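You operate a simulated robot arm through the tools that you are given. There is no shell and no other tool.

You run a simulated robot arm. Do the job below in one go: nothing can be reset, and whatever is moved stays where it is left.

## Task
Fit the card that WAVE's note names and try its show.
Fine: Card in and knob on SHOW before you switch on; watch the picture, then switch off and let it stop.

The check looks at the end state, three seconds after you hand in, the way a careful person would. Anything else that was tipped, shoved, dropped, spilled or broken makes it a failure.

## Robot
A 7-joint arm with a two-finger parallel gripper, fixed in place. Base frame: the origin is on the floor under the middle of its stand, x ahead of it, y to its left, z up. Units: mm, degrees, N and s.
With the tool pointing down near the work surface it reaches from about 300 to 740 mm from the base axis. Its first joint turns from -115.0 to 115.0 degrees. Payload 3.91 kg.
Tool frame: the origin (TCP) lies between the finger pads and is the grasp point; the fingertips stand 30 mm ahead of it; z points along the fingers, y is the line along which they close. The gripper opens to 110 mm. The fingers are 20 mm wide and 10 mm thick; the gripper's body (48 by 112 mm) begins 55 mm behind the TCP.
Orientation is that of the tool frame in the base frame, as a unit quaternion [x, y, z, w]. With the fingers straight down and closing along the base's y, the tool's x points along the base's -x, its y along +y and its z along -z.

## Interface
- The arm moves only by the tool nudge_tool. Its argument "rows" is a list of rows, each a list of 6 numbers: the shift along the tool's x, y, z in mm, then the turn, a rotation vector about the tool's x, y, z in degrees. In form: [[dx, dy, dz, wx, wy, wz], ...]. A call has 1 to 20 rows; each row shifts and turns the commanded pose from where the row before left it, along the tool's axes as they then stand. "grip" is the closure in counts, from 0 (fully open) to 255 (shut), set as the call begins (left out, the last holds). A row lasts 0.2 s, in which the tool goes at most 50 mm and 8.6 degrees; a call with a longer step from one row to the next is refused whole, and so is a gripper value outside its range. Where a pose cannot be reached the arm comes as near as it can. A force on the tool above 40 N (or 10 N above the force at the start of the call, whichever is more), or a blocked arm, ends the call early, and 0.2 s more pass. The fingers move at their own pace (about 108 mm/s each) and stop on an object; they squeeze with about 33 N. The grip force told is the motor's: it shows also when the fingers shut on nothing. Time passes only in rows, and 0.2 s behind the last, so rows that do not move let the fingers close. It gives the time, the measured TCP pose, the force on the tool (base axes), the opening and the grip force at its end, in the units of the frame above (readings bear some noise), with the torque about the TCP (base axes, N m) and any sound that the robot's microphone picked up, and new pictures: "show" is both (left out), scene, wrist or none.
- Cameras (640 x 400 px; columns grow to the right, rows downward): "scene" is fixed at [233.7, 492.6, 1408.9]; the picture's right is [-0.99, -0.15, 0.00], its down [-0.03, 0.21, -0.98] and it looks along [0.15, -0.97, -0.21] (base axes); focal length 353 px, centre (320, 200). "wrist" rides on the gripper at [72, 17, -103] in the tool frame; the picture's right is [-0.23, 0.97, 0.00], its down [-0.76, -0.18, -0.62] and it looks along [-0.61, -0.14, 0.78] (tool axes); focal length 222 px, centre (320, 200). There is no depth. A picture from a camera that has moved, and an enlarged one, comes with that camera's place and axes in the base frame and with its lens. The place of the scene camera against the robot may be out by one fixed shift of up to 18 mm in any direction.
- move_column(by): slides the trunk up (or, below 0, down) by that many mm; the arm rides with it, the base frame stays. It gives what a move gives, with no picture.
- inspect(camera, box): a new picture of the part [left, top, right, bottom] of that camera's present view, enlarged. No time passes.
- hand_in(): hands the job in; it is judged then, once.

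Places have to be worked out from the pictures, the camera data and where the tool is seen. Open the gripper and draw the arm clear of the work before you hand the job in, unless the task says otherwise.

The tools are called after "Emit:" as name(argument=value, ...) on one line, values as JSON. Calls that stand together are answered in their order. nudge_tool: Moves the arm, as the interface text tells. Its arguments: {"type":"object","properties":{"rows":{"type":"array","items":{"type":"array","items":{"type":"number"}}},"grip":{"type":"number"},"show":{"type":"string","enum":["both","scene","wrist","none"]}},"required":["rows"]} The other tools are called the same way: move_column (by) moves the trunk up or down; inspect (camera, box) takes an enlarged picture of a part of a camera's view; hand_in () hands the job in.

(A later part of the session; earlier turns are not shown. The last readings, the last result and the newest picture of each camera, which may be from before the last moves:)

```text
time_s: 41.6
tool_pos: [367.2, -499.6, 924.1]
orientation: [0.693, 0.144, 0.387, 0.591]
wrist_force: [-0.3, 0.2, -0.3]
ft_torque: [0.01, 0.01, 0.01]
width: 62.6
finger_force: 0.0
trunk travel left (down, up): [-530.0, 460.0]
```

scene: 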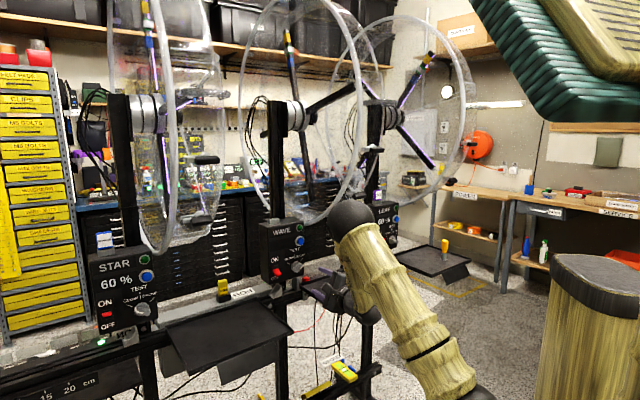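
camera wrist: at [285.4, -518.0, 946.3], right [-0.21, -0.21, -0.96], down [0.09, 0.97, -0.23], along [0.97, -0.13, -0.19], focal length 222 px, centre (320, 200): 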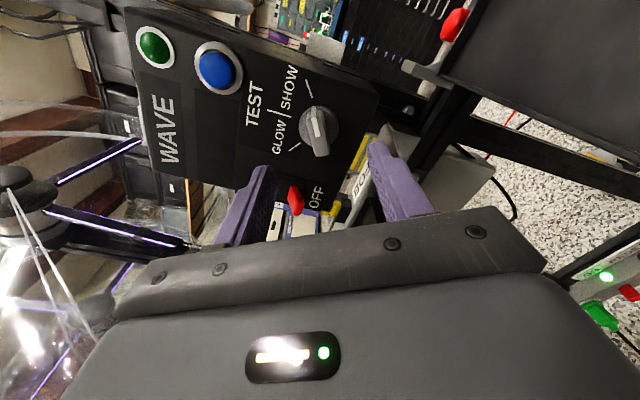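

Continuing the unroll to 0°, after backing off slightly more to stay clear of the guard.

Emit:
nudge_tool(rows=[[0, 0, -26, 0, 0, 0], [0, 0, -26, 0, 0, 0], [0, 0, 0, 0, 0, -8], [0, 0, 0, 0, 0, -8], [0, 0, 0, 0, 0, -8], [0, 0, 0, 0, 0, -8], [0, 0, 0, 0, 0, -8], [0, 0, 0, 0, 0, -8], [0, 0, 0, 0, 0, -8], [0, 0, 0, 0, 0, -8], [0, 0, 0, 0, 0, -8], [0, 0, 0, 0, 0, -8], [0, 0, 0, 0, 0, -8], [0, 0, 0, 0, 0, -8], [0, 0, 0, 0, 0, -8], [0, 0, 0, 0, 0, -7.5]], show="scene")

```text
time_s: 45.0
tool_pos: [329.8, -462.2, 923.6]
orientation: [0.271, 0.654, -0.27, 0.653]
wrist_force: [0.3, 0.3, -0.3]
ft_torque: [0.02, 0.02, -0.03]
width: 62.6
finger_force: 0.1
trunk travel left (down, up): [-530.0, 460.0]
```

scene: 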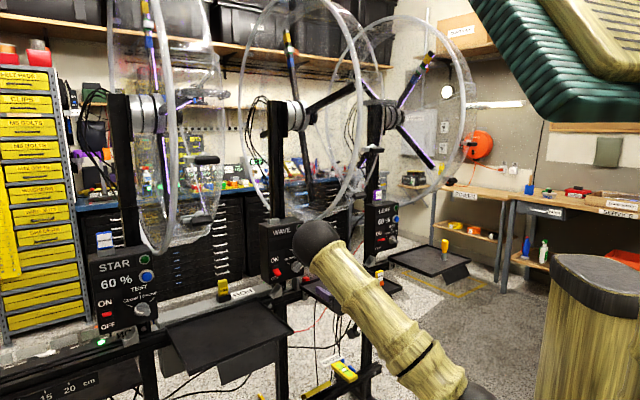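

Unrolled with no reach trouble. Now I tilt the tool back down to about 26° from vertical while sliding sideways toward the DOTS tray, staying in front of the guard.

Emit:
nudge_tool(rows=[[-7, -26, -2.5, 0, 8, 0], [-6.6, -26, -3.4, 0, 8, 0], [-6.0, -26, -4.3, 0, 8, 0], [-5.4, -26, -5.1, 0, 8, 0], [-4.6, -26, -5.8, 0, 8, 0], [-3.8, -26, -6.4, 0, 8, 0], [-2.8, -26, -6.9, 0, 8, 0], [-1.8, -26, -7.2, 0, 8, 0]], show="both")

```text
time_s: 46.9
tool_pos: [168.3, -595.9, 978.4]
orientation: [0.375, 0.9, -0.085, 0.208]
wrist_force: [-0.1, 1.1, 0.3]
ft_torque: [-0.02, 0.03, 0.03]
width: 62.5
finger_force: 0.0
trunk travel left (down, up): [-530.0, 460.0]
camera wrist: at [102.8, -504.9, 1041.5], right [0.83, 0.54, 0.1], down [0.16, -0.42, 0.89], along [0.53, -0.73, -0.44], focal length 222 px, centre (320, 200)
```

scene: 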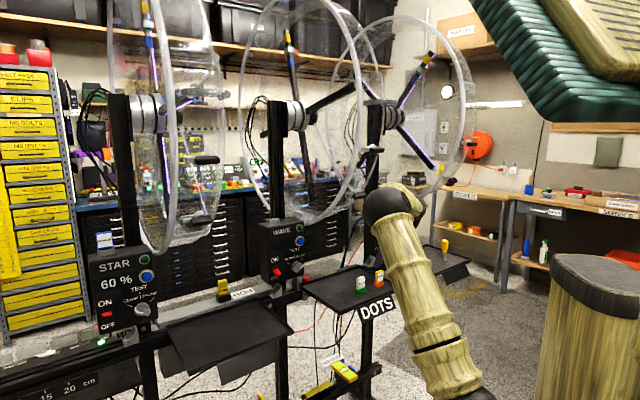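
wrist: 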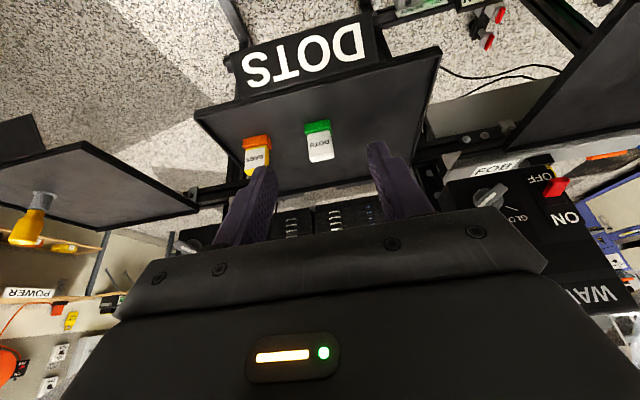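

Good view of the DOTS card between the fingers. Zooming in for an accurate fix on it.

Emit:
inspect(camera="wrist", box=[290, 105, 350, 175])

Emit:
inspect(camera="wrist", box=[180, 90, 460, 260])

Emit:
inspect(camera="scene", box=[300, 150, 480, 330])

```text
5.71 times, centred on (320, 140) of wrist
camera zoom: at [102.8, -504.9, 1041.5], right [0.83, 0.54, 0.1], down [0.16, -0.42, 0.89], along [0.53, -0.73, -0.44], focal length 1269 px, centre (320, 543)
```

zoom: 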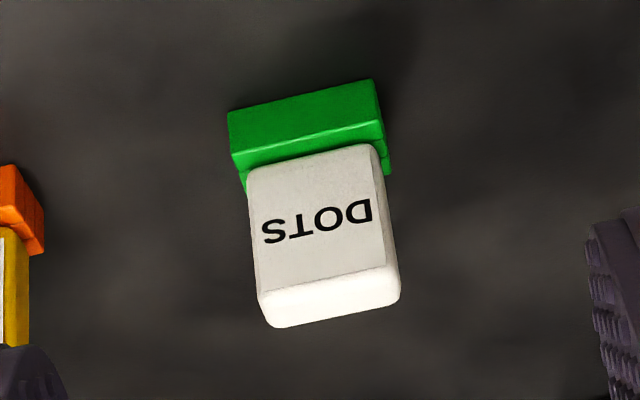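

```text
2.29 times, centred on (320, 175) of wrist
camera zoom: at [102.8, -504.9, 1041.5], right [0.83, 0.54, 0.1], down [0.16, -0.42, 0.89], along [0.53, -0.73, -0.44], focal length 508 px, centre (320, 257)
```

zoom: 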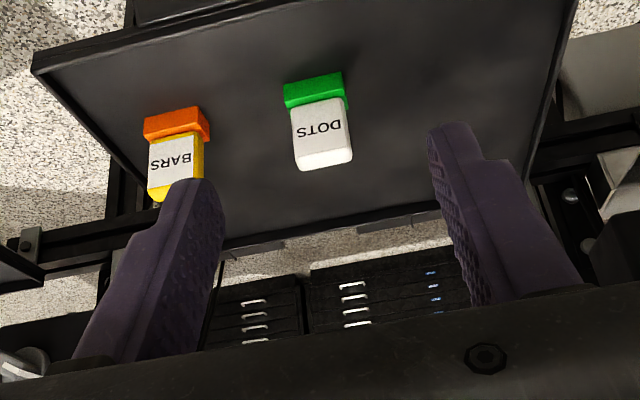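

```text
2.22 times, centred on (390, 240) of scene
camera zoom: at [233.7, 492.6, 1408.9], right [-0.99, -0.15, 0.0], down [-0.03, 0.21, -0.98], along [0.15, -0.97, -0.21], focal length 785 px, centre (164, 111)
```

zoom: 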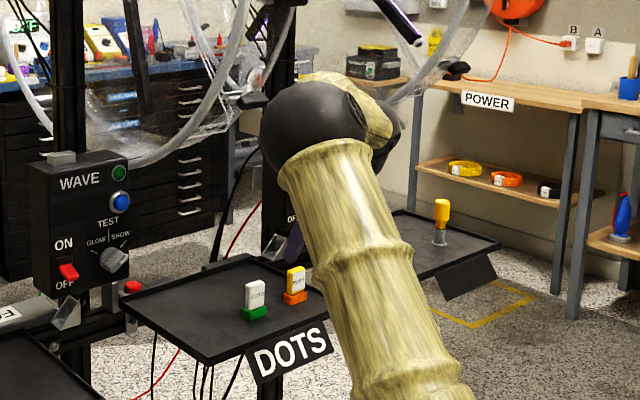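

Card fix: centre at L ≈ -315, O ≈ 676, body from z ≈ 819 (holder top) to 855, width 31 mm parallel to my closing axis. I move to a spot just above it (tips about 18 mm over the card).

Emit:
nudge_tool(rows=[[-13.8, -2.1, 20.3, 0, 0, 0], [-13.8, -2.1, 20.3, 0, 0, 0], [-13.8, -2.1, 20.3, 0, 0, 0], [-13.8, -2.1, 20.3, 0, 0, 0], [-13.8, -2.1, 20.3, 0, 0, 0], [-14, -2.0, 20.2, 0, 0, 0]], show="both")

Emit:
inspect(camera="wrist", box=[220, 100, 420, 240])

```text
time_s: 48.2
tool_pos: [249.5, -696.2, 905.5]
orientation: [0.375, 0.9, -0.085, 0.207]
wrist_force: [0.3, -0.8, 0.1]
ft_torque: [0.01, 0.0, 0.02]
width: 62.7
finger_force: 0.0
trunk travel left (down, up): [-530.0, 460.0]
camera wrist: at [184.4, -605.4, 967.3], right [0.83, 0.54, 0.1], down [0.16, -0.42, 0.89], along [0.53, -0.73, -0.44], focal length 222 px, centre (320, 200)
```

scene: 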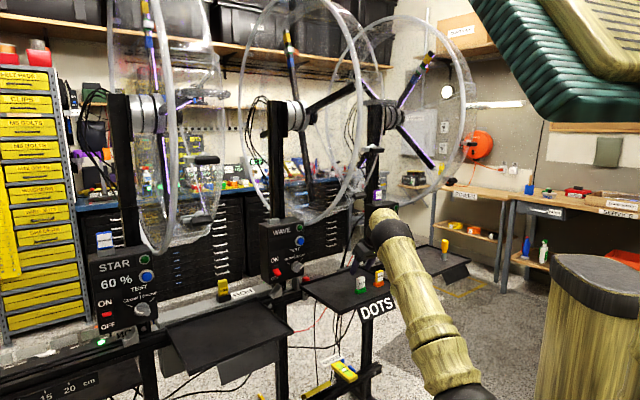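
wrist: 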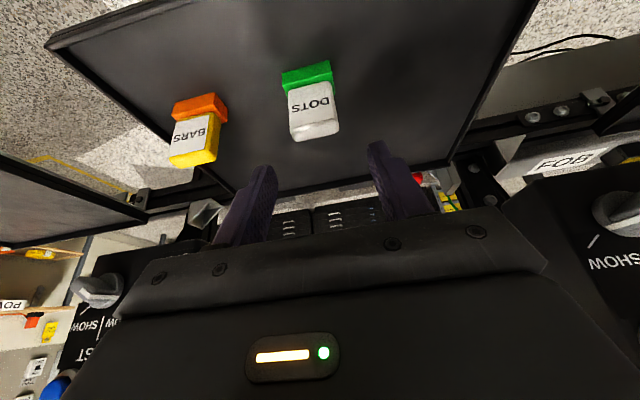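

```text
2.86 times, centred on (320, 170) of wrist
camera zoom: at [184.4, -605.4, 967.3], right [0.83, 0.54, 0.1], down [0.16, -0.42, 0.89], along [0.53, -0.73, -0.44], focal length 635 px, centre (320, 286)
```

zoom: 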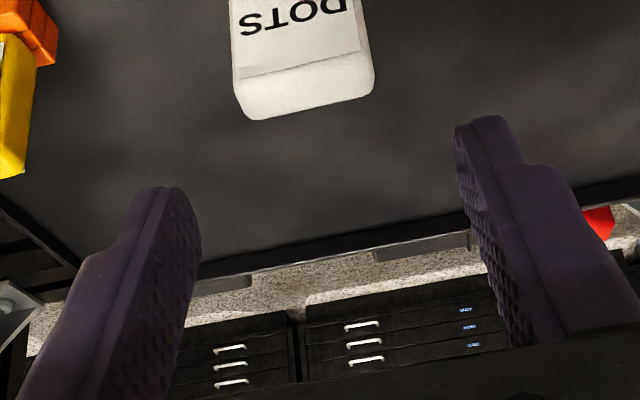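

Alignment holds (card centre L ≈ -315, O ≈ 676; TCP L = -316, O = 669). Descending straight down 52 mm with the fingers either side of the card.

Emit:
nudge_tool(rows=[[5.7, 0.2, 11.7, 0, 0, 0], [5.7, 0.2, 11.7, 0, 0, 0], [5.7, 0.2, 11.7, 0, 0, 0], [5.7, 0.2, 11.7, 0, 0, 0]], show="both")

Emit:
inspect(camera="wrist", box=[220, 90, 420, 240])

Emit:
inspect(camera="scene", box=[320, 230, 420, 330])

```text
time_s: 49.2
tool_pos: [251.5, -695.2, 854.0]
orientation: [0.375, 0.9, -0.085, 0.207]
wrist_force: [-1.2, -0.2, -0.2]
ft_torque: [0.01, -0.01, 0.0]
width: 62.6
finger_force: 0.1
trunk travel left (down, up): [-530.0, 460.0]
camera wrist: at [184.9, -603.7, 915.1], right [0.83, 0.54, 0.1], down [0.16, -0.42, 0.89], along [0.53, -0.73, -0.44], focal length 222 px, centre (320, 200)
```

scene: 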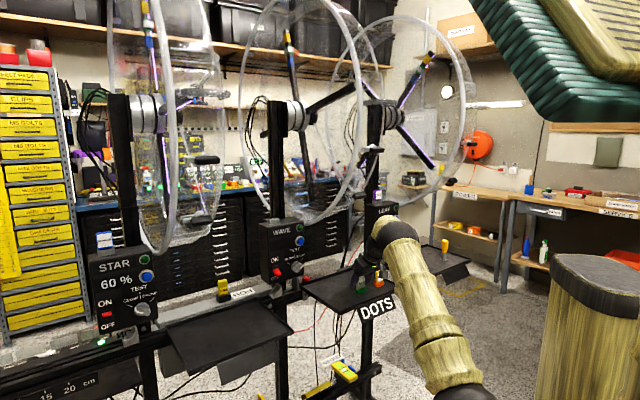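
wrist: 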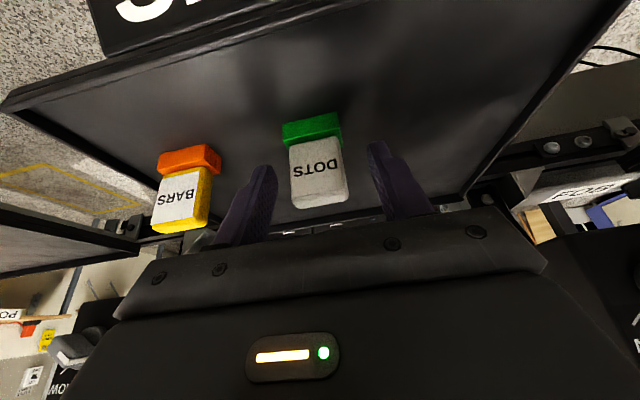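

```text
2.67 times, centred on (320, 165) of wrist
camera zoom: at [184.9, -603.7, 915.1], right [0.83, 0.54, 0.1], down [0.16, -0.42, 0.89], along [0.53, -0.73, -0.44], focal length 592 px, centre (320, 293)
```

zoom: 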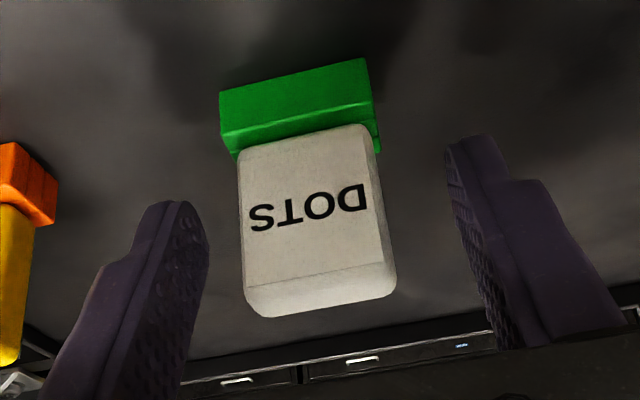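

```text
4.00 times, centred on (370, 280) of scene
camera zoom: at [233.7, 492.6, 1408.9], right [-0.99, -0.15, 0.0], down [-0.03, 0.21, -0.98], along [0.15, -0.97, -0.21], focal length 1413 px, centre (120, -120)
```

zoom: 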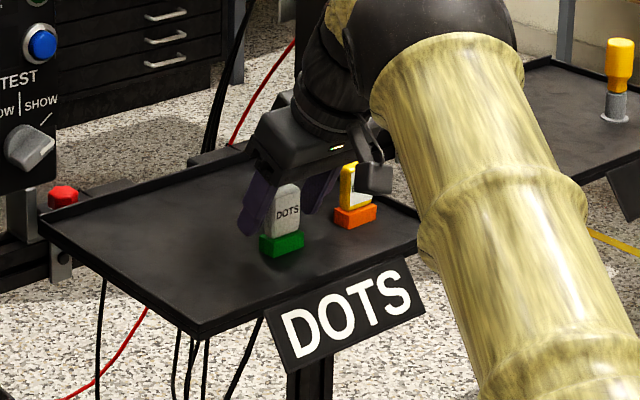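

Fingers straddle the card with tips just above the green holder and no contact force. Closing on the card's edges.

Emit:
nudge_tool(rows=[[0, 0, 0, 0, 0, 0], [0, 0, 0, 0, 0, 0], [0, 0, 0, 0, 0, 0]], grip=255, show="wrist")

Emit:
inspect(camera="wrist", box=[220, 90, 420, 240])

```text
time_s: 50.0
tool_pos: [249.9, -693.2, 852.9]
orientation: [0.374, 0.9, -0.084, 0.207]
wrist_force: [0.0, -0.6, 0.0]
ft_torque: [-0.03, 0.0, 0.01]
width: 32.7
finger_force: 32.6
trunk travel left (down, up): [-530.0, 460.0]
camera wrist: at [184.7, -603.7, 915.3], right [0.83, 0.54, 0.1], down [0.16, -0.42, 0.89], along [0.53, -0.73, -0.44], focal length 222 px, centre (320, 200)
```

wrist: 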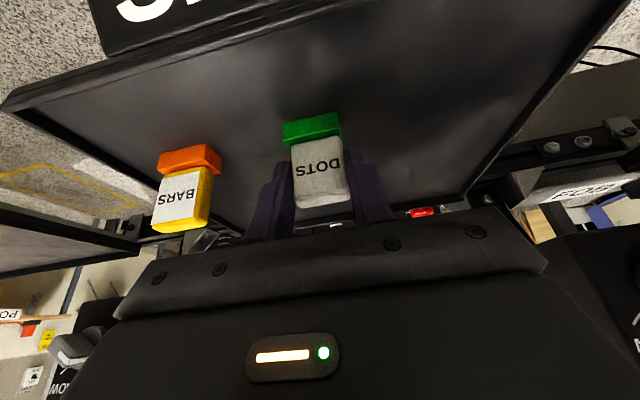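

```text
2.67 times, centred on (320, 165) of wrist
camera zoom: at [184.7, -603.7, 915.3], right [0.83, 0.54, 0.1], down [0.16, -0.42, 0.89], along [0.53, -0.73, -0.44], focal length 592 px, centre (320, 293)
```

zoom: 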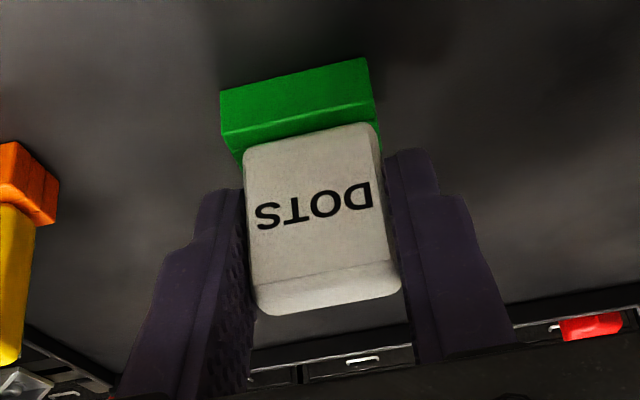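

Card gripped (32.7 mm, 33 N). Lifting straight up 12 mm first to see whether the holder stays on the tray.

Emit:
nudge_tool(rows=[[-2.6, 0, -5.4, 0, 0, 0], [-2.6, 0, -5.4, 0, 0, 0]], show="wrist")

Emit:
inspect(camera="wrist", box=[220, 90, 420, 240])

Emit:
inspect(camera="scene", box=[340, 250, 400, 310])

```text
time_s: 50.6
tool_pos: [250.3, -694.7, 866.1]
orientation: [0.375, 0.899, -0.085, 0.208]
wrist_force: [0.3, 0.8, -0.4]
ft_torque: [0.0, -0.02, -0.01]
width: 32.9
finger_force: 32.9
trunk travel left (down, up): [-530.0, 460.0]
camera wrist: at [184.4, -603.4, 927.5], right [0.83, 0.54, 0.1], down [0.16, -0.42, 0.89], along [0.53, -0.73, -0.44], focal length 222 px, centre (320, 200)
```

wrist: 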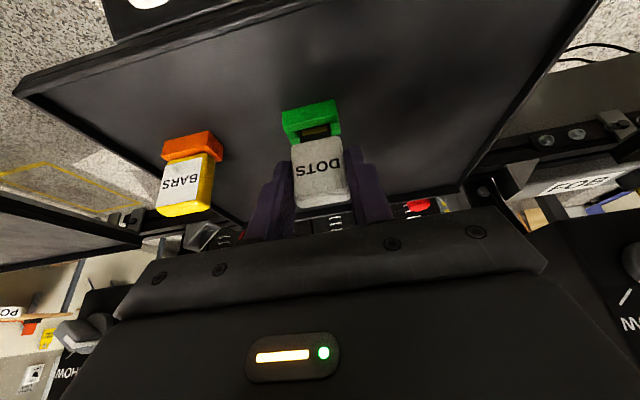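

```text
2.67 times, centred on (320, 165) of wrist
camera zoom: at [184.4, -603.4, 927.5], right [0.83, 0.54, 0.1], down [0.16, -0.42, 0.89], along [0.53, -0.73, -0.44], focal length 592 px, centre (320, 293)
```

zoom: 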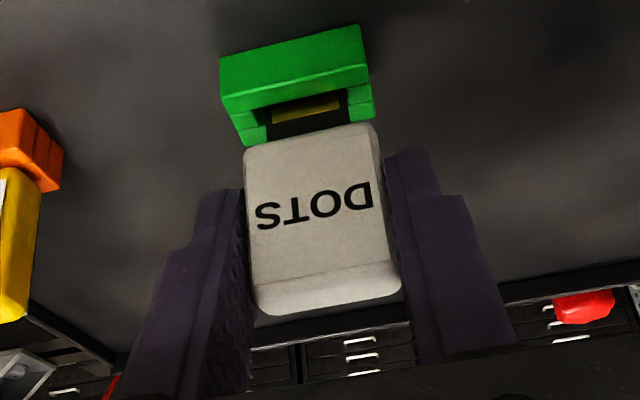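

```text
6.67 times, centred on (370, 280) of scene
camera zoom: at [233.7, 492.6, 1408.9], right [-0.99, -0.15, 0.0], down [-0.03, 0.21, -0.98], along [0.15, -0.97, -0.21], focal length 2354 px, centre (-13, -333)
```

zoom: 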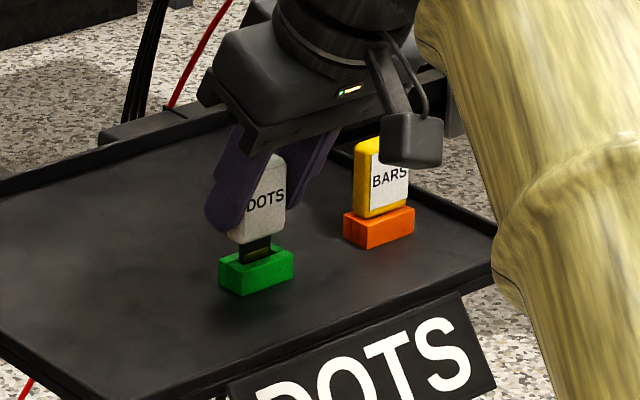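

The tab (with gold contacts) is pulling out of the holder cleanly and the holder stays put. Lifting further and drawing back inward, clear of the guard.

Emit:
nudge_tool(rows=[[-4.4, 0, -9, 0, 0, 0], [-4.4, 0, -9, 0, 0, 0], [-4.4, 0, -9, 0, 0, 0], [-4.4, 0, -9, 0, 0, 0], [25, 0, -18, 0, 0, 0], [25, 0, -18, 0, 0, 0], [25, 0, -18, 0, 0, 0], [25, 0, -18, 0, 0, 0], [25, 0, -18, 0, 0, 0]], show="both")

```text
time_s: 52.6
tool_pos: [144.3, -587.3, 932.1]
orientation: [0.374, 0.9, -0.085, 0.208]
wrist_force: [0.6, 0.1, -1.0]
ft_torque: [0.02, 0.02, 0.0]
width: 32.9
finger_force: 33.1
trunk travel left (down, up): [-530.0, 460.0]
camera wrist: at [77.7, -496.2, 993.6], right [0.83, 0.54, 0.1], down [0.16, -0.42, 0.89], along [0.53, -0.73, -0.44], focal length 222 px, centre (320, 200)
```

scene: 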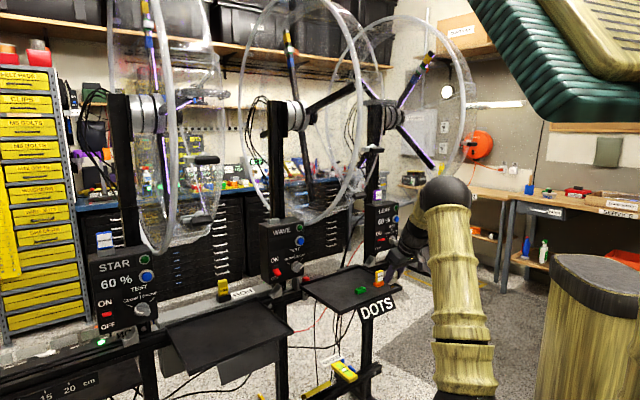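
wrist: 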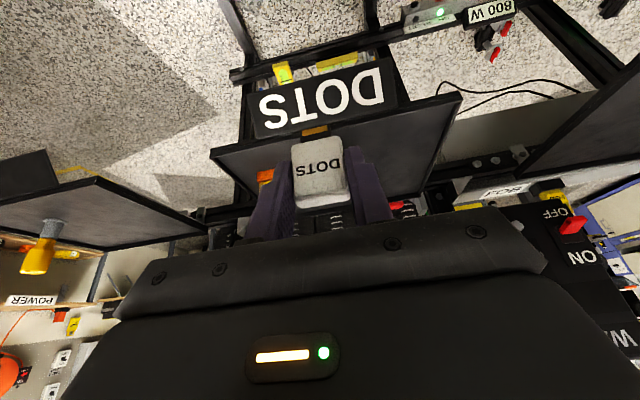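

Card held firmly (DOTS label facing the camera). Sliding sideways in front of the guard toward WAVE's line.

Emit:
nudge_tool(rows=[[0, 39, 0, 0, 0, 0], [0, 39, 0, 0, 0, 0], [0, 39, 0, 0, 0, 0], [0, 39, 0, 0, 0, 0], [0, 39, 0, 0, 0, 0], [0, 39, 0, 0, 0, 0], [0, 39, 0, 0, 0, 0]], show="scene")

Emit:
move_column(by=170)

Emit:
inspect(camera="scene", box=[0, 0, 640, 400])

```text
time_s: 54.2
tool_pos: [337.4, -394.0, 933.2]
orientation: [0.374, 0.9, -0.085, 0.207]
wrist_force: [-0.2, 0.3, 0.1]
ft_torque: [-0.03, 0.02, -0.01]
width: 33.1
finger_force: 33.1
trunk travel left (down, up): [-530.0, 460.0]
```

scene: 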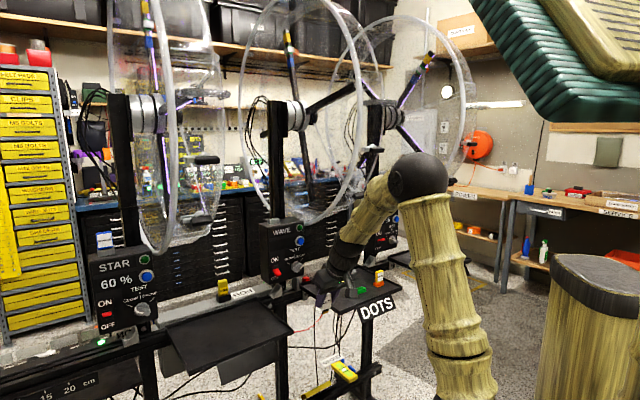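

```text
time_s: 56.2
tool_pos: [337.6, -394.6, 1102.1]
orientation: [0.374, 0.9, -0.085, 0.207]
wrist_force: [0.2, -0.5, 0.1]
ft_torque: [0.01, -0.02, -0.02]
width: 32.8
finger_force: 32.9
trunk travel left (down, up): [-700.0, 290.0]
```

```text
1.00 times, centred on (320, 200) of scene (not enlarged: the box is as wide or as high as the picture)
camera zoom: at [233.7, 492.6, 1408.9], right [-0.99, -0.15, 0.0], down [-0.03, 0.21, -0.98], along [0.15, -0.97, -0.21], focal length 353 px, centre (320, 200)
```

zoom: 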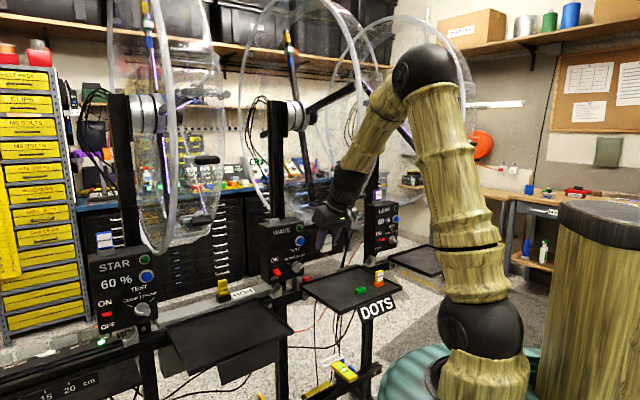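

All clear. Raising the trunk another 180 mm so the shoulder is high enough for the reach to the slot.

Emit:
move_column(by=180)

Emit:
nudge_tool(rows=[[-22.5, 0, 11, 0, 0, 0], [-22.5, 0, 11, 0, 0, 0], [-22.5, 0, 11, 0, 0, 0], [-22.5, 0, 11, 0, 0, 0]], show="both")

```text
time_s: 58.2
tool_pos: [337.4, -394.4, 1283.2]
orientation: [0.374, 0.9, -0.085, 0.208]
wrist_force: [0.6, 0.4, -0.6]
ft_torque: [-0.01, -0.01, 0.02]
width: 32.9
finger_force: 32.9
trunk travel left (down, up): [-880.0, 110.0]
```

```text
time_s: 59.2
tool_pos: [408.5, -466.3, 1281.9]
orientation: [0.374, 0.9, -0.084, 0.207]
wrist_force: [0.2, 0.4, -0.6]
ft_torque: [-0.01, 0.03, -0.02]
width: 32.8
finger_force: 32.5
trunk travel left (down, up): [-880.0, 110.0]
camera wrist: at [342.5, -375.7, 1343.7], right [0.83, 0.54, 0.1], down [0.16, -0.42, 0.89], along [0.53, -0.73, -0.44], focal length 222 px, centre (320, 200)
```

scene: 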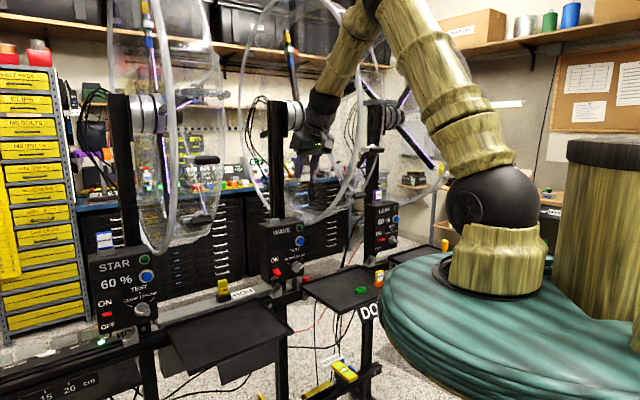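
wrist: 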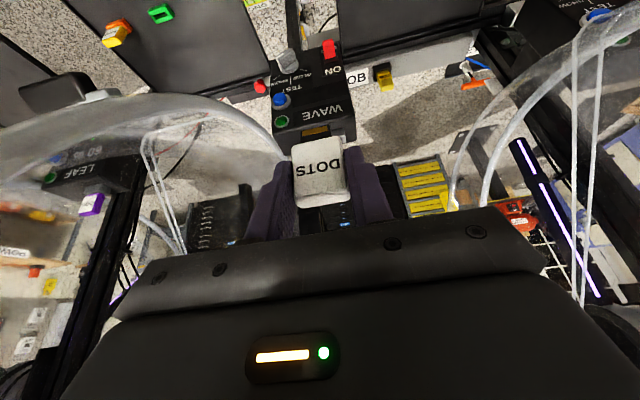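

At O = 619, z = 1282 with the slot in view beyond the card. Moving outward and down toward the slot, two thirds of the way first.

Emit:
nudge_tool(rows=[[-17.8, 1.1, 30.4, 0, 0, 0], [-17.8, 1.1, 30.4, 0, 0, 0], [-17.8, 1.1, 30.4, 0, 0, 0], [-17.8, 1.1, 30.4, 0, 0, 0]], show="both")

Emit:
inspect(camera="wrist", box=[240, 70, 400, 220])

Emit:
inspect(camera="scene", box=[220, 60, 420, 260])

```text
time_s: 60.2
tool_pos: [494.2, -546.1, 1204.0]
orientation: [0.374, 0.9, -0.085, 0.207]
wrist_force: [0.3, -0.1, -0.6]
ft_torque: [0.0, 0.01, -0.03]
width: 32.9
finger_force: 33.4
trunk travel left (down, up): [-880.0, 110.0]
camera wrist: at [428.2, -455.3, 1265.6], right [0.83, 0.54, 0.1], down [0.16, -0.42, 0.89], along [0.53, -0.73, -0.44], focal length 222 px, centre (320, 200)
```

scene: 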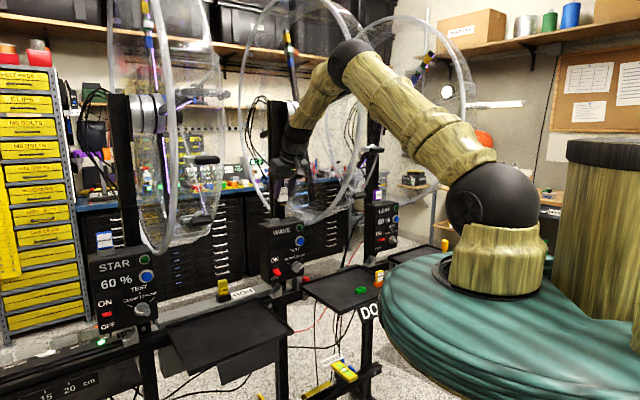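
wrist: 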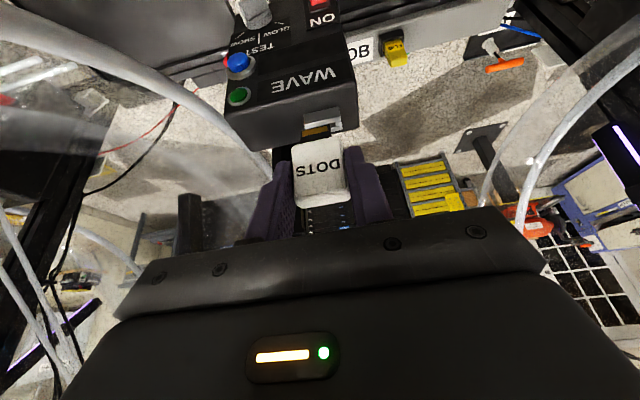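

```text
2.67 times, centred on (320, 145) of wrist
camera zoom: at [428.2, -455.3, 1265.6], right [0.83, 0.54, 0.1], down [0.16, -0.42, 0.89], along [0.53, -0.73, -0.44], focal length 592 px, centre (320, 347)
```

zoom: 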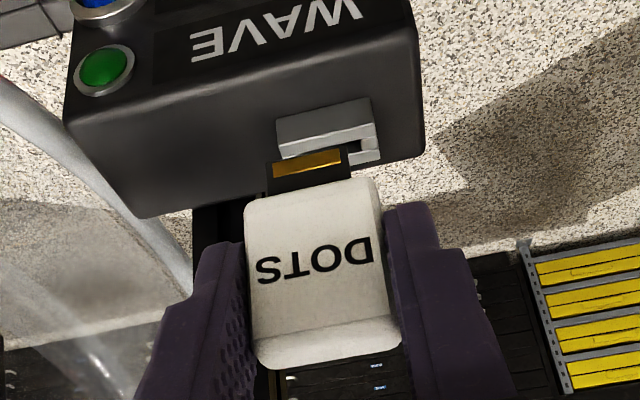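

```text
2.00 times, centred on (320, 160) of scene
camera zoom: at [233.7, 492.6, 1408.9], right [-0.99, -0.15, 0.0], down [-0.03, 0.21, -0.98], along [0.15, -0.97, -0.21], focal length 706 px, centre (320, 280)
```

zoom: 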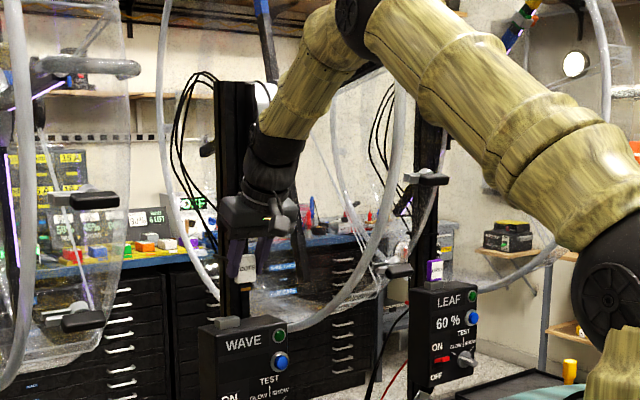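

Reach is fine with the raised trunk, and the tab (bottom about 53 mm below TCP) is heading for the slot. Moving to hover with the tab about 12 mm above the slot.

Emit:
nudge_tool(rows=[[-11.4, 0.5, 21.9, 0, 0, 0], [-11.4, 0.5, 21.9, 0, 0, 0], [-11.3, 0.5, 21.8, 0, 0, 0]], show="both")

Emit:
inspect(camera="wrist", box=[270, 90, 370, 190])

Emit:
inspect(camera="scene", box=[240, 170, 320, 250])

```text
time_s: 61.0
tool_pos: [537.4, -587.4, 1159.8]
orientation: [0.374, 0.9, -0.084, 0.206]
wrist_force: [1.3, -0.6, -0.4]
ft_torque: [0.03, 0.05, -0.02]
width: 32.9
finger_force: 32.9
trunk travel left (down, up): [-880.0, 110.0]
camera wrist: at [471.7, -496.4, 1221.4], right [0.83, 0.54, 0.1], down [0.16, -0.42, 0.89], along [0.53, -0.73, -0.44], focal length 222 px, centre (320, 200)
```

scene: 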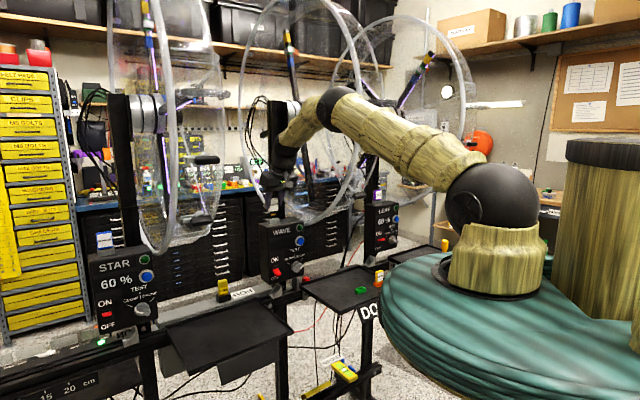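
wrist: 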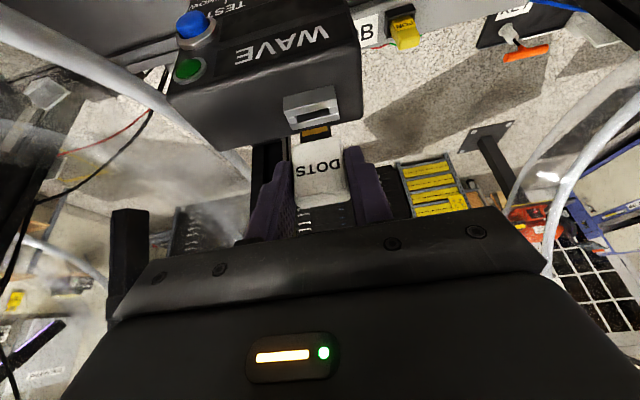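

```text
4.00 times, centred on (320, 140) of wrist
camera zoom: at [471.7, -496.4, 1221.4], right [0.83, 0.54, 0.1], down [0.16, -0.42, 0.89], along [0.53, -0.73, -0.44], focal length 888 px, centre (320, 440)
```

zoom: 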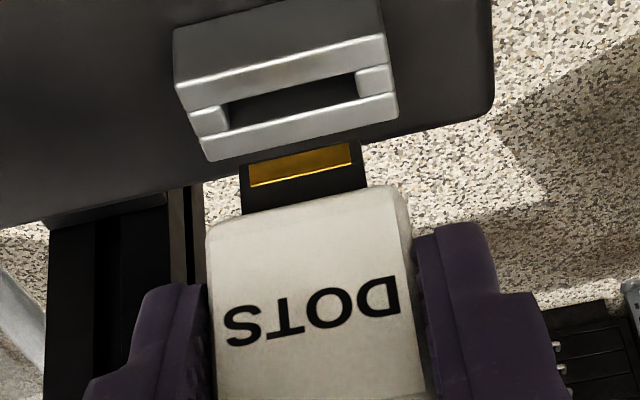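

```text
5.00 times, centred on (280, 210) of scene
camera zoom: at [233.7, 492.6, 1408.9], right [-0.99, -0.15, 0.0], down [-0.03, 0.21, -0.98], along [0.15, -0.97, -0.21], focal length 1766 px, centre (520, 150)
```

zoom: 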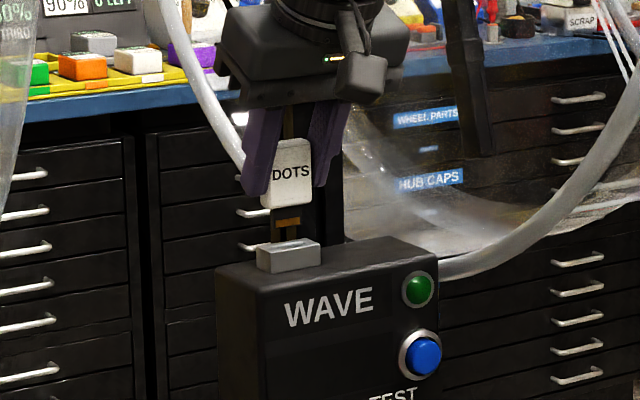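

The tab hovers just above the slot; the slot fix repeats at L = -34.8, O = 802.8. I need the tab's exact depth relative to the slot, so I zoom both cameras closer.

Emit:
inspect(camera="scene", box=[264, 200, 292, 228])

Emit:
inspect(camera="wrist", box=[280, 95, 340, 155])

```text
14.29 times, centred on (278, 214) of scene
camera zoom: at [233.7, 492.6, 1408.9], right [-0.99, -0.15, 0.0], down [-0.03, 0.21, -0.98], along [0.15, -0.97, -0.21], focal length 5045 px, centre (920, 0)
```

zoom: 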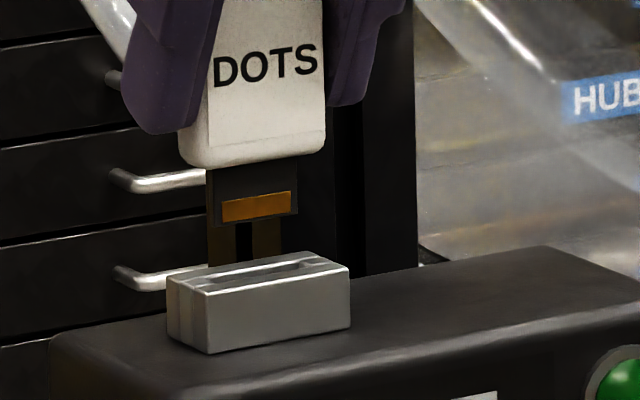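

```text
6.67 times, centred on (310, 125) of wrist
camera zoom: at [471.7, -496.4, 1221.4], right [0.83, 0.54, 0.1], down [0.16, -0.42, 0.89], along [0.53, -0.73, -0.44], focal length 1481 px, centre (387, 700)
```

zoom: 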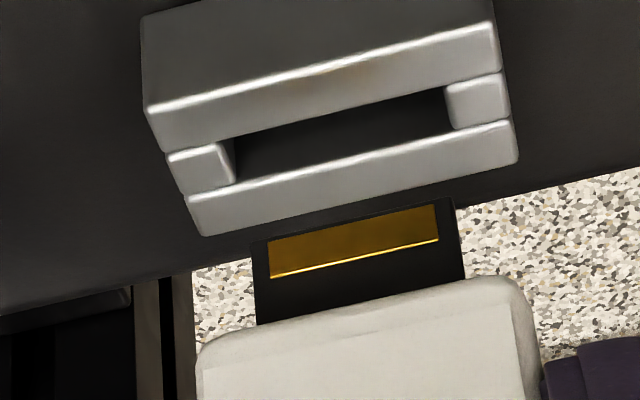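

Tab is centred sideways (within about 0.3 mm) but appears about 2 mm too far outward. I correct that and lower to about 2.5 mm above the slot for a last check.

Emit:
nudge_tool(rows=[[2.9, -0.1, 3.6, 0, 0, 0], [2.8, -0.1, 3.6, 0, 0, 0], [0, 0, 0, 0, 0, 0]], show="wrist")

Emit:
inspect(camera="scene", box=[264, 200, 292, 228])

Emit:
inspect(camera="wrist", box=[280, 100, 340, 160])

```text
time_s: 61.8
tool_pos: [536.6, -584.2, 1151.3]
orientation: [0.375, 0.9, -0.085, 0.207]
wrist_force: [-0.3, -0.5, 0.1]
ft_torque: [0.02, 0.0, 0.01]
width: 32.8
finger_force: 32.9
trunk travel left (down, up): [-880.0, 110.0]
camera wrist: at [469.3, -494.2, 1212.7], right [0.83, 0.54, 0.1], down [0.16, -0.42, 0.89], along [0.53, -0.73, -0.44], focal length 222 px, centre (320, 200)
```

wrist: 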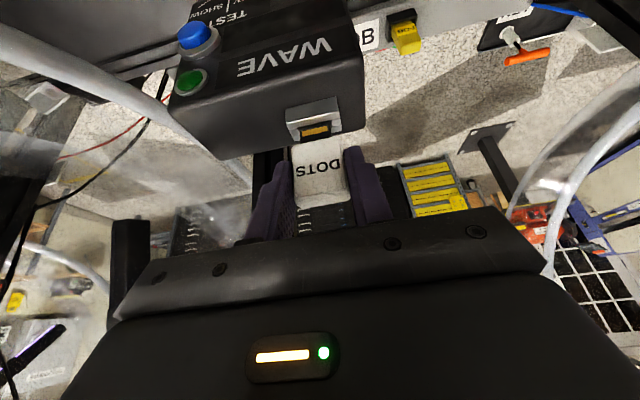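

```text
14.29 times, centred on (278, 214) of scene
camera zoom: at [233.7, 492.6, 1408.9], right [-0.99, -0.15, 0.0], down [-0.03, 0.21, -0.98], along [0.15, -0.97, -0.21], focal length 5045 px, centre (920, 0)
```

zoom: 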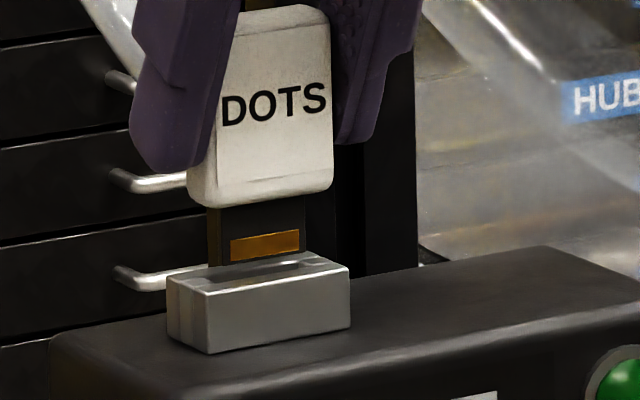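

```text
6.67 times, centred on (310, 130) of wrist
camera zoom: at [469.3, -494.2, 1212.7], right [0.83, 0.54, 0.1], down [0.16, -0.42, 0.89], along [0.53, -0.73, -0.44], focal length 1481 px, centre (387, 667)
```

zoom: 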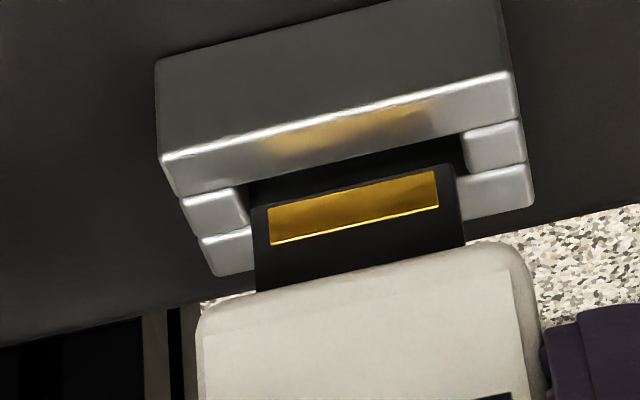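

Nearly seated over the opening. I zoom extra close in the scene view to judge the height and fore-aft position of the tab edge over the slot.

Emit:
inspect(camera="scene", box=[269, 210, 283, 222])

Emit:
inspect(camera="wrist", box=[292, 112, 330, 140])

```text
16.00 times, centred on (276, 216) of scene
camera zoom: at [233.7, 492.6, 1408.9], right [-0.99, -0.15, 0.0], down [-0.03, 0.21, -0.98], along [0.15, -0.97, -0.21], focal length 5650 px, centre (1024, -56)
```

zoom: 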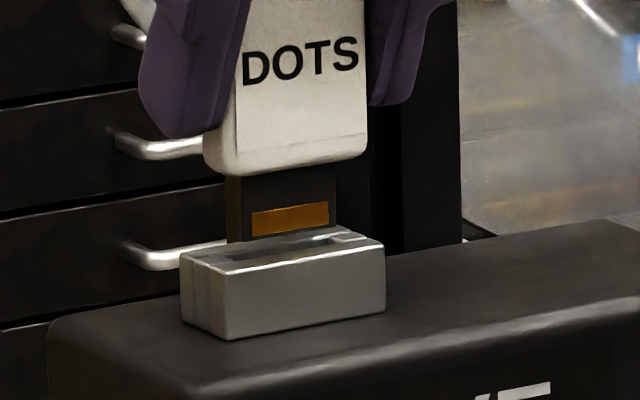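

```text
14.29 times, centred on (311, 126) of wrist
camera zoom: at [469.3, -494.2, 1212.7], right [0.83, 0.54, 0.1], down [0.16, -0.42, 0.89], along [0.53, -0.73, -0.44], focal length 3173 px, centre (449, 1257)
```

zoom: 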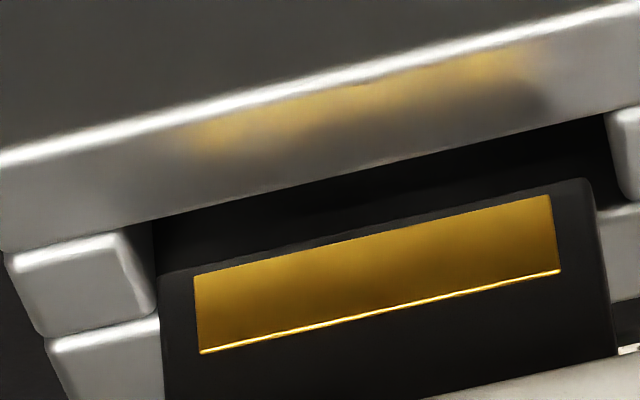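

The tab is centred over the opening within about a millimetre in both directions. Lowering slowly 6 mm and watching the force.

Emit:
nudge_tool(rows=[[0.88, 0, 1.8, 0, 0, 0], [0.88, 0, 1.8, 0, 0, 0], [0.88, 0, 1.8, 0, 0, 0]], show="wrist")

Emit:
inspect(camera="wrist", box=[280, 105, 340, 165])

Emit:
inspect(camera="scene", box=[264, 200, 292, 228])

```text
time_s: 62.6
tool_pos: [536.3, -585.8, 1147.3]
orientation: [0.374, 0.899, -0.087, 0.21]
wrist_force: [0.9, -0.1, 8.6]
ft_torque: [-0.07, -0.06, 0.02]
width: 32.7
finger_force: 33.3
trunk travel left (down, up): [-880.0, 110.0]
camera wrist: at [468.8, -494.0, 1208.5], right [0.83, 0.54, 0.1], down [0.16, -0.42, 0.89], along [0.53, -0.73, -0.43], focal length 222 px, centre (320, 200)
```

wrist: 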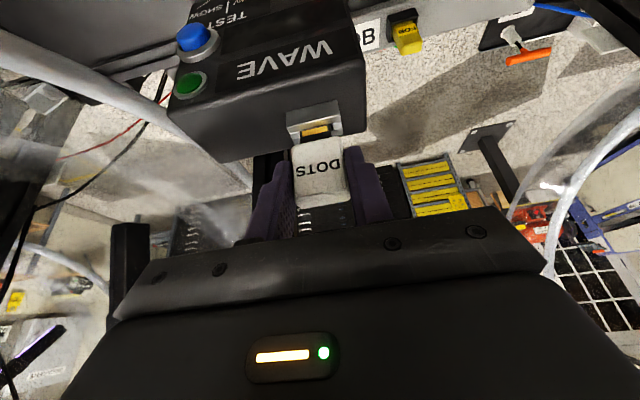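

```text
6.67 times, centred on (310, 135) of wrist
camera zoom: at [468.8, -494.0, 1208.5], right [0.83, 0.54, 0.1], down [0.16, -0.42, 0.89], along [0.53, -0.73, -0.43], focal length 1481 px, centre (387, 633)
```

zoom: 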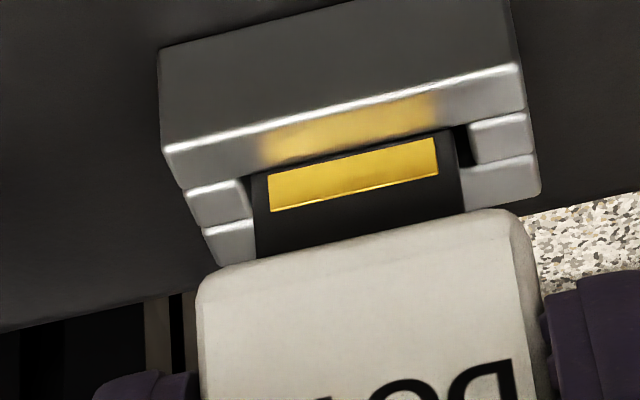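

```text
14.29 times, centred on (278, 214) of scene
camera zoom: at [233.7, 492.6, 1408.9], right [-0.99, -0.15, 0.0], down [-0.03, 0.21, -0.98], along [0.15, -0.97, -0.21], focal length 5045 px, centre (920, 0)
```

zoom: 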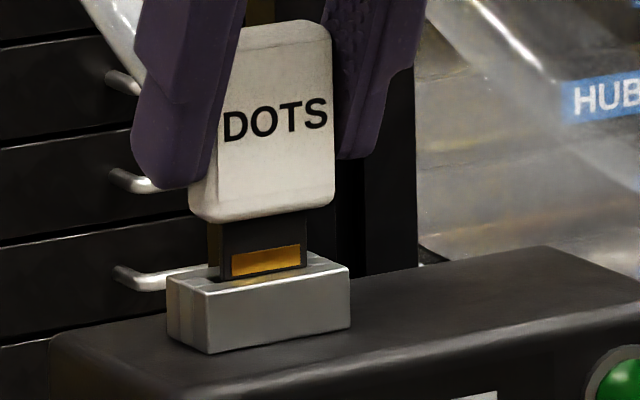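

The tab touched the front lip of the slot (8.6 N up, tab edge flush with the front bar). I lift 3 mm, shift 1.3 mm outward and try again gently.

Emit:
nudge_tool(rows=[[-1.3, 0, -2.7, 0, 0, 0], [-1.17, 0, 0.57, 0, 0, 0], [0.88, 0, 1.8, 0, 0, 0], [0.88, 0, 1.8, 0, 0, 0], [0.44, 0, 0.9, 0, 0, 0]], show="wrist")

Emit:
inspect(camera="wrist", box=[280, 105, 340, 165])

Emit:
inspect(camera="scene", box=[264, 200, 292, 228])

```text
time_s: 63.8
tool_pos: [535.2, -585.1, 1147.9]
orientation: [0.375, 0.899, -0.086, 0.211]
wrist_force: [-1.1, 0.7, 19.6]
ft_torque: [-0.06, 0.0, -0.03]
width: 32.9
finger_force: 32.7
trunk travel left (down, up): [-880.0, 110.0]
camera wrist: at [469.0, -493.7, 1208.0], right [0.83, 0.54, 0.1], down [0.16, -0.42, 0.9], along [0.53, -0.73, -0.43], focal length 222 px, centre (320, 200)
```

wrist: 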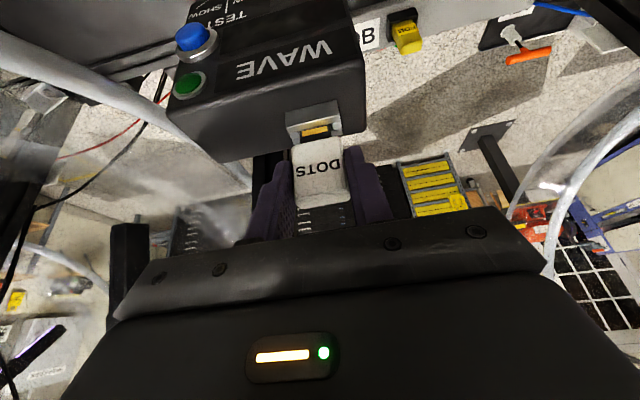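

```text
6.67 times, centred on (310, 135) of wrist
camera zoom: at [469.0, -493.7, 1208.0], right [0.83, 0.54, 0.1], down [0.16, -0.42, 0.9], along [0.53, -0.73, -0.43], focal length 1481 px, centre (387, 633)
```

zoom: 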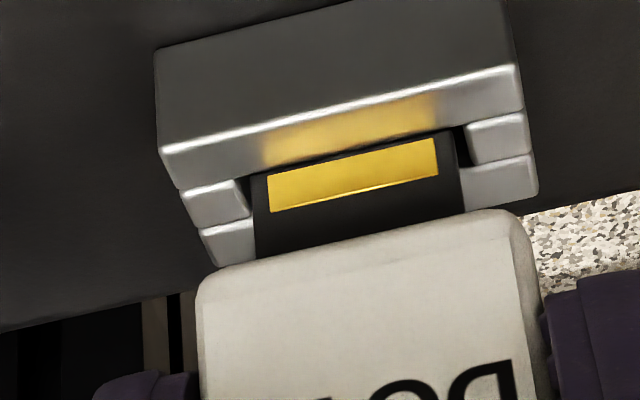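

```text
14.29 times, centred on (278, 214) of scene
camera zoom: at [233.7, 492.6, 1408.9], right [-0.99, -0.15, 0.0], down [-0.03, 0.21, -0.98], along [0.15, -0.97, -0.21], focal length 5045 px, centre (920, 0)
```

zoom: 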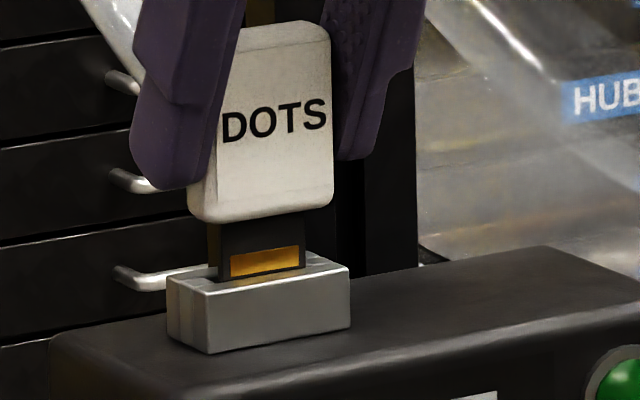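

Still resting on the lip (20 N up). I zoom in on the tab-slot junction to see on which side it catches.

Emit:
inspect(camera="wrist", box=[292, 115, 330, 143])

Emit:
inspect(camera="scene", box=[269, 210, 283, 222])

```text
14.29 times, centred on (311, 129) of wrist
camera zoom: at [469.0, -493.7, 1208.0], right [0.83, 0.54, 0.1], down [0.16, -0.42, 0.9], along [0.53, -0.73, -0.43], focal length 3173 px, centre (449, 1214)
```

zoom: 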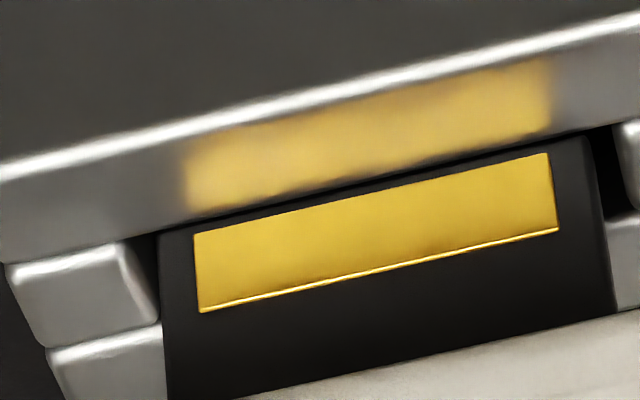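

```text
16.00 times, centred on (276, 216) of scene
camera zoom: at [233.7, 492.6, 1408.9], right [-0.99, -0.15, 0.0], down [-0.03, 0.21, -0.98], along [0.15, -0.97, -0.21], focal length 5650 px, centre (1024, -56)
```

zoom: 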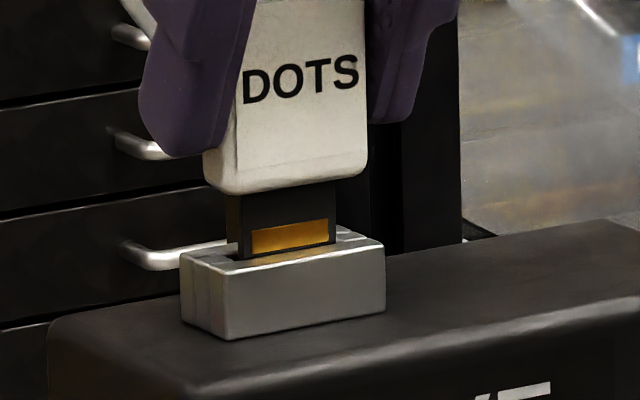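

The tab edge seems to straddle the opening with only fractions of a millimetre to spare, so I'll ease the downward push to a few newtons and search by sliding in tiny fore-aft steps, watching for z to drop.

Emit:
nudge_tool(rows=[[-1.4, 0, -2.9, 0, 0, 0], [0.22, 0.1, -0.11, 0, 0, 0], [0.22, 0.1, -0.11, 0, 0, 0], [0, 0, 0, 0, 0, 0]], show="none")

Emit:
nudge_tool(rows=[[0.22, 0.1, -0.11, 0, 0, 0], [0.22, 0.1, -0.11, 0, 0, 0], [0, 0, 0, 0, 0, 0]], show="none")

Emit:
nudge_tool(rows=[[0.22, 0, -0.11, 0, 0, 0], [0.22, 0, -0.11, 0, 0, 0], [0, 0, 0, 0, 0, 0]], show="none")

```text
time_s: 64.8
tool_pos: [534.8, -585.4, 1146.9]
orientation: [0.375, 0.899, -0.085, 0.208]
wrist_force: [2.4, -3.3, 14.1]
ft_torque: [-0.24, -0.15, -0.02]
width: 32.9
finger_force: 32.6
trunk travel left (down, up): [-880.0, 110.0]
```

```text
time_s: 65.6
tool_pos: [535.9, -584.3, 1147.6]
orientation: [0.374, 0.9, -0.085, 0.209]
wrist_force: [3.2, -3.2, 12.2]
ft_torque: [-0.26, -0.12, -0.04]
width: 32.8
finger_force: 33.0
trunk travel left (down, up): [-880.0, 110.0]
```

```text
time_s: 66.4
tool_pos: [535.8, -583.5, 1147.7]
orientation: [0.374, 0.9, -0.085, 0.207]
wrist_force: [2.2, -3.0, 12.0]
ft_torque: [-0.24, -0.15, -0.01]
width: 32.6
finger_force: 33.3
trunk travel left (down, up): [-880.0, 110.0]
```

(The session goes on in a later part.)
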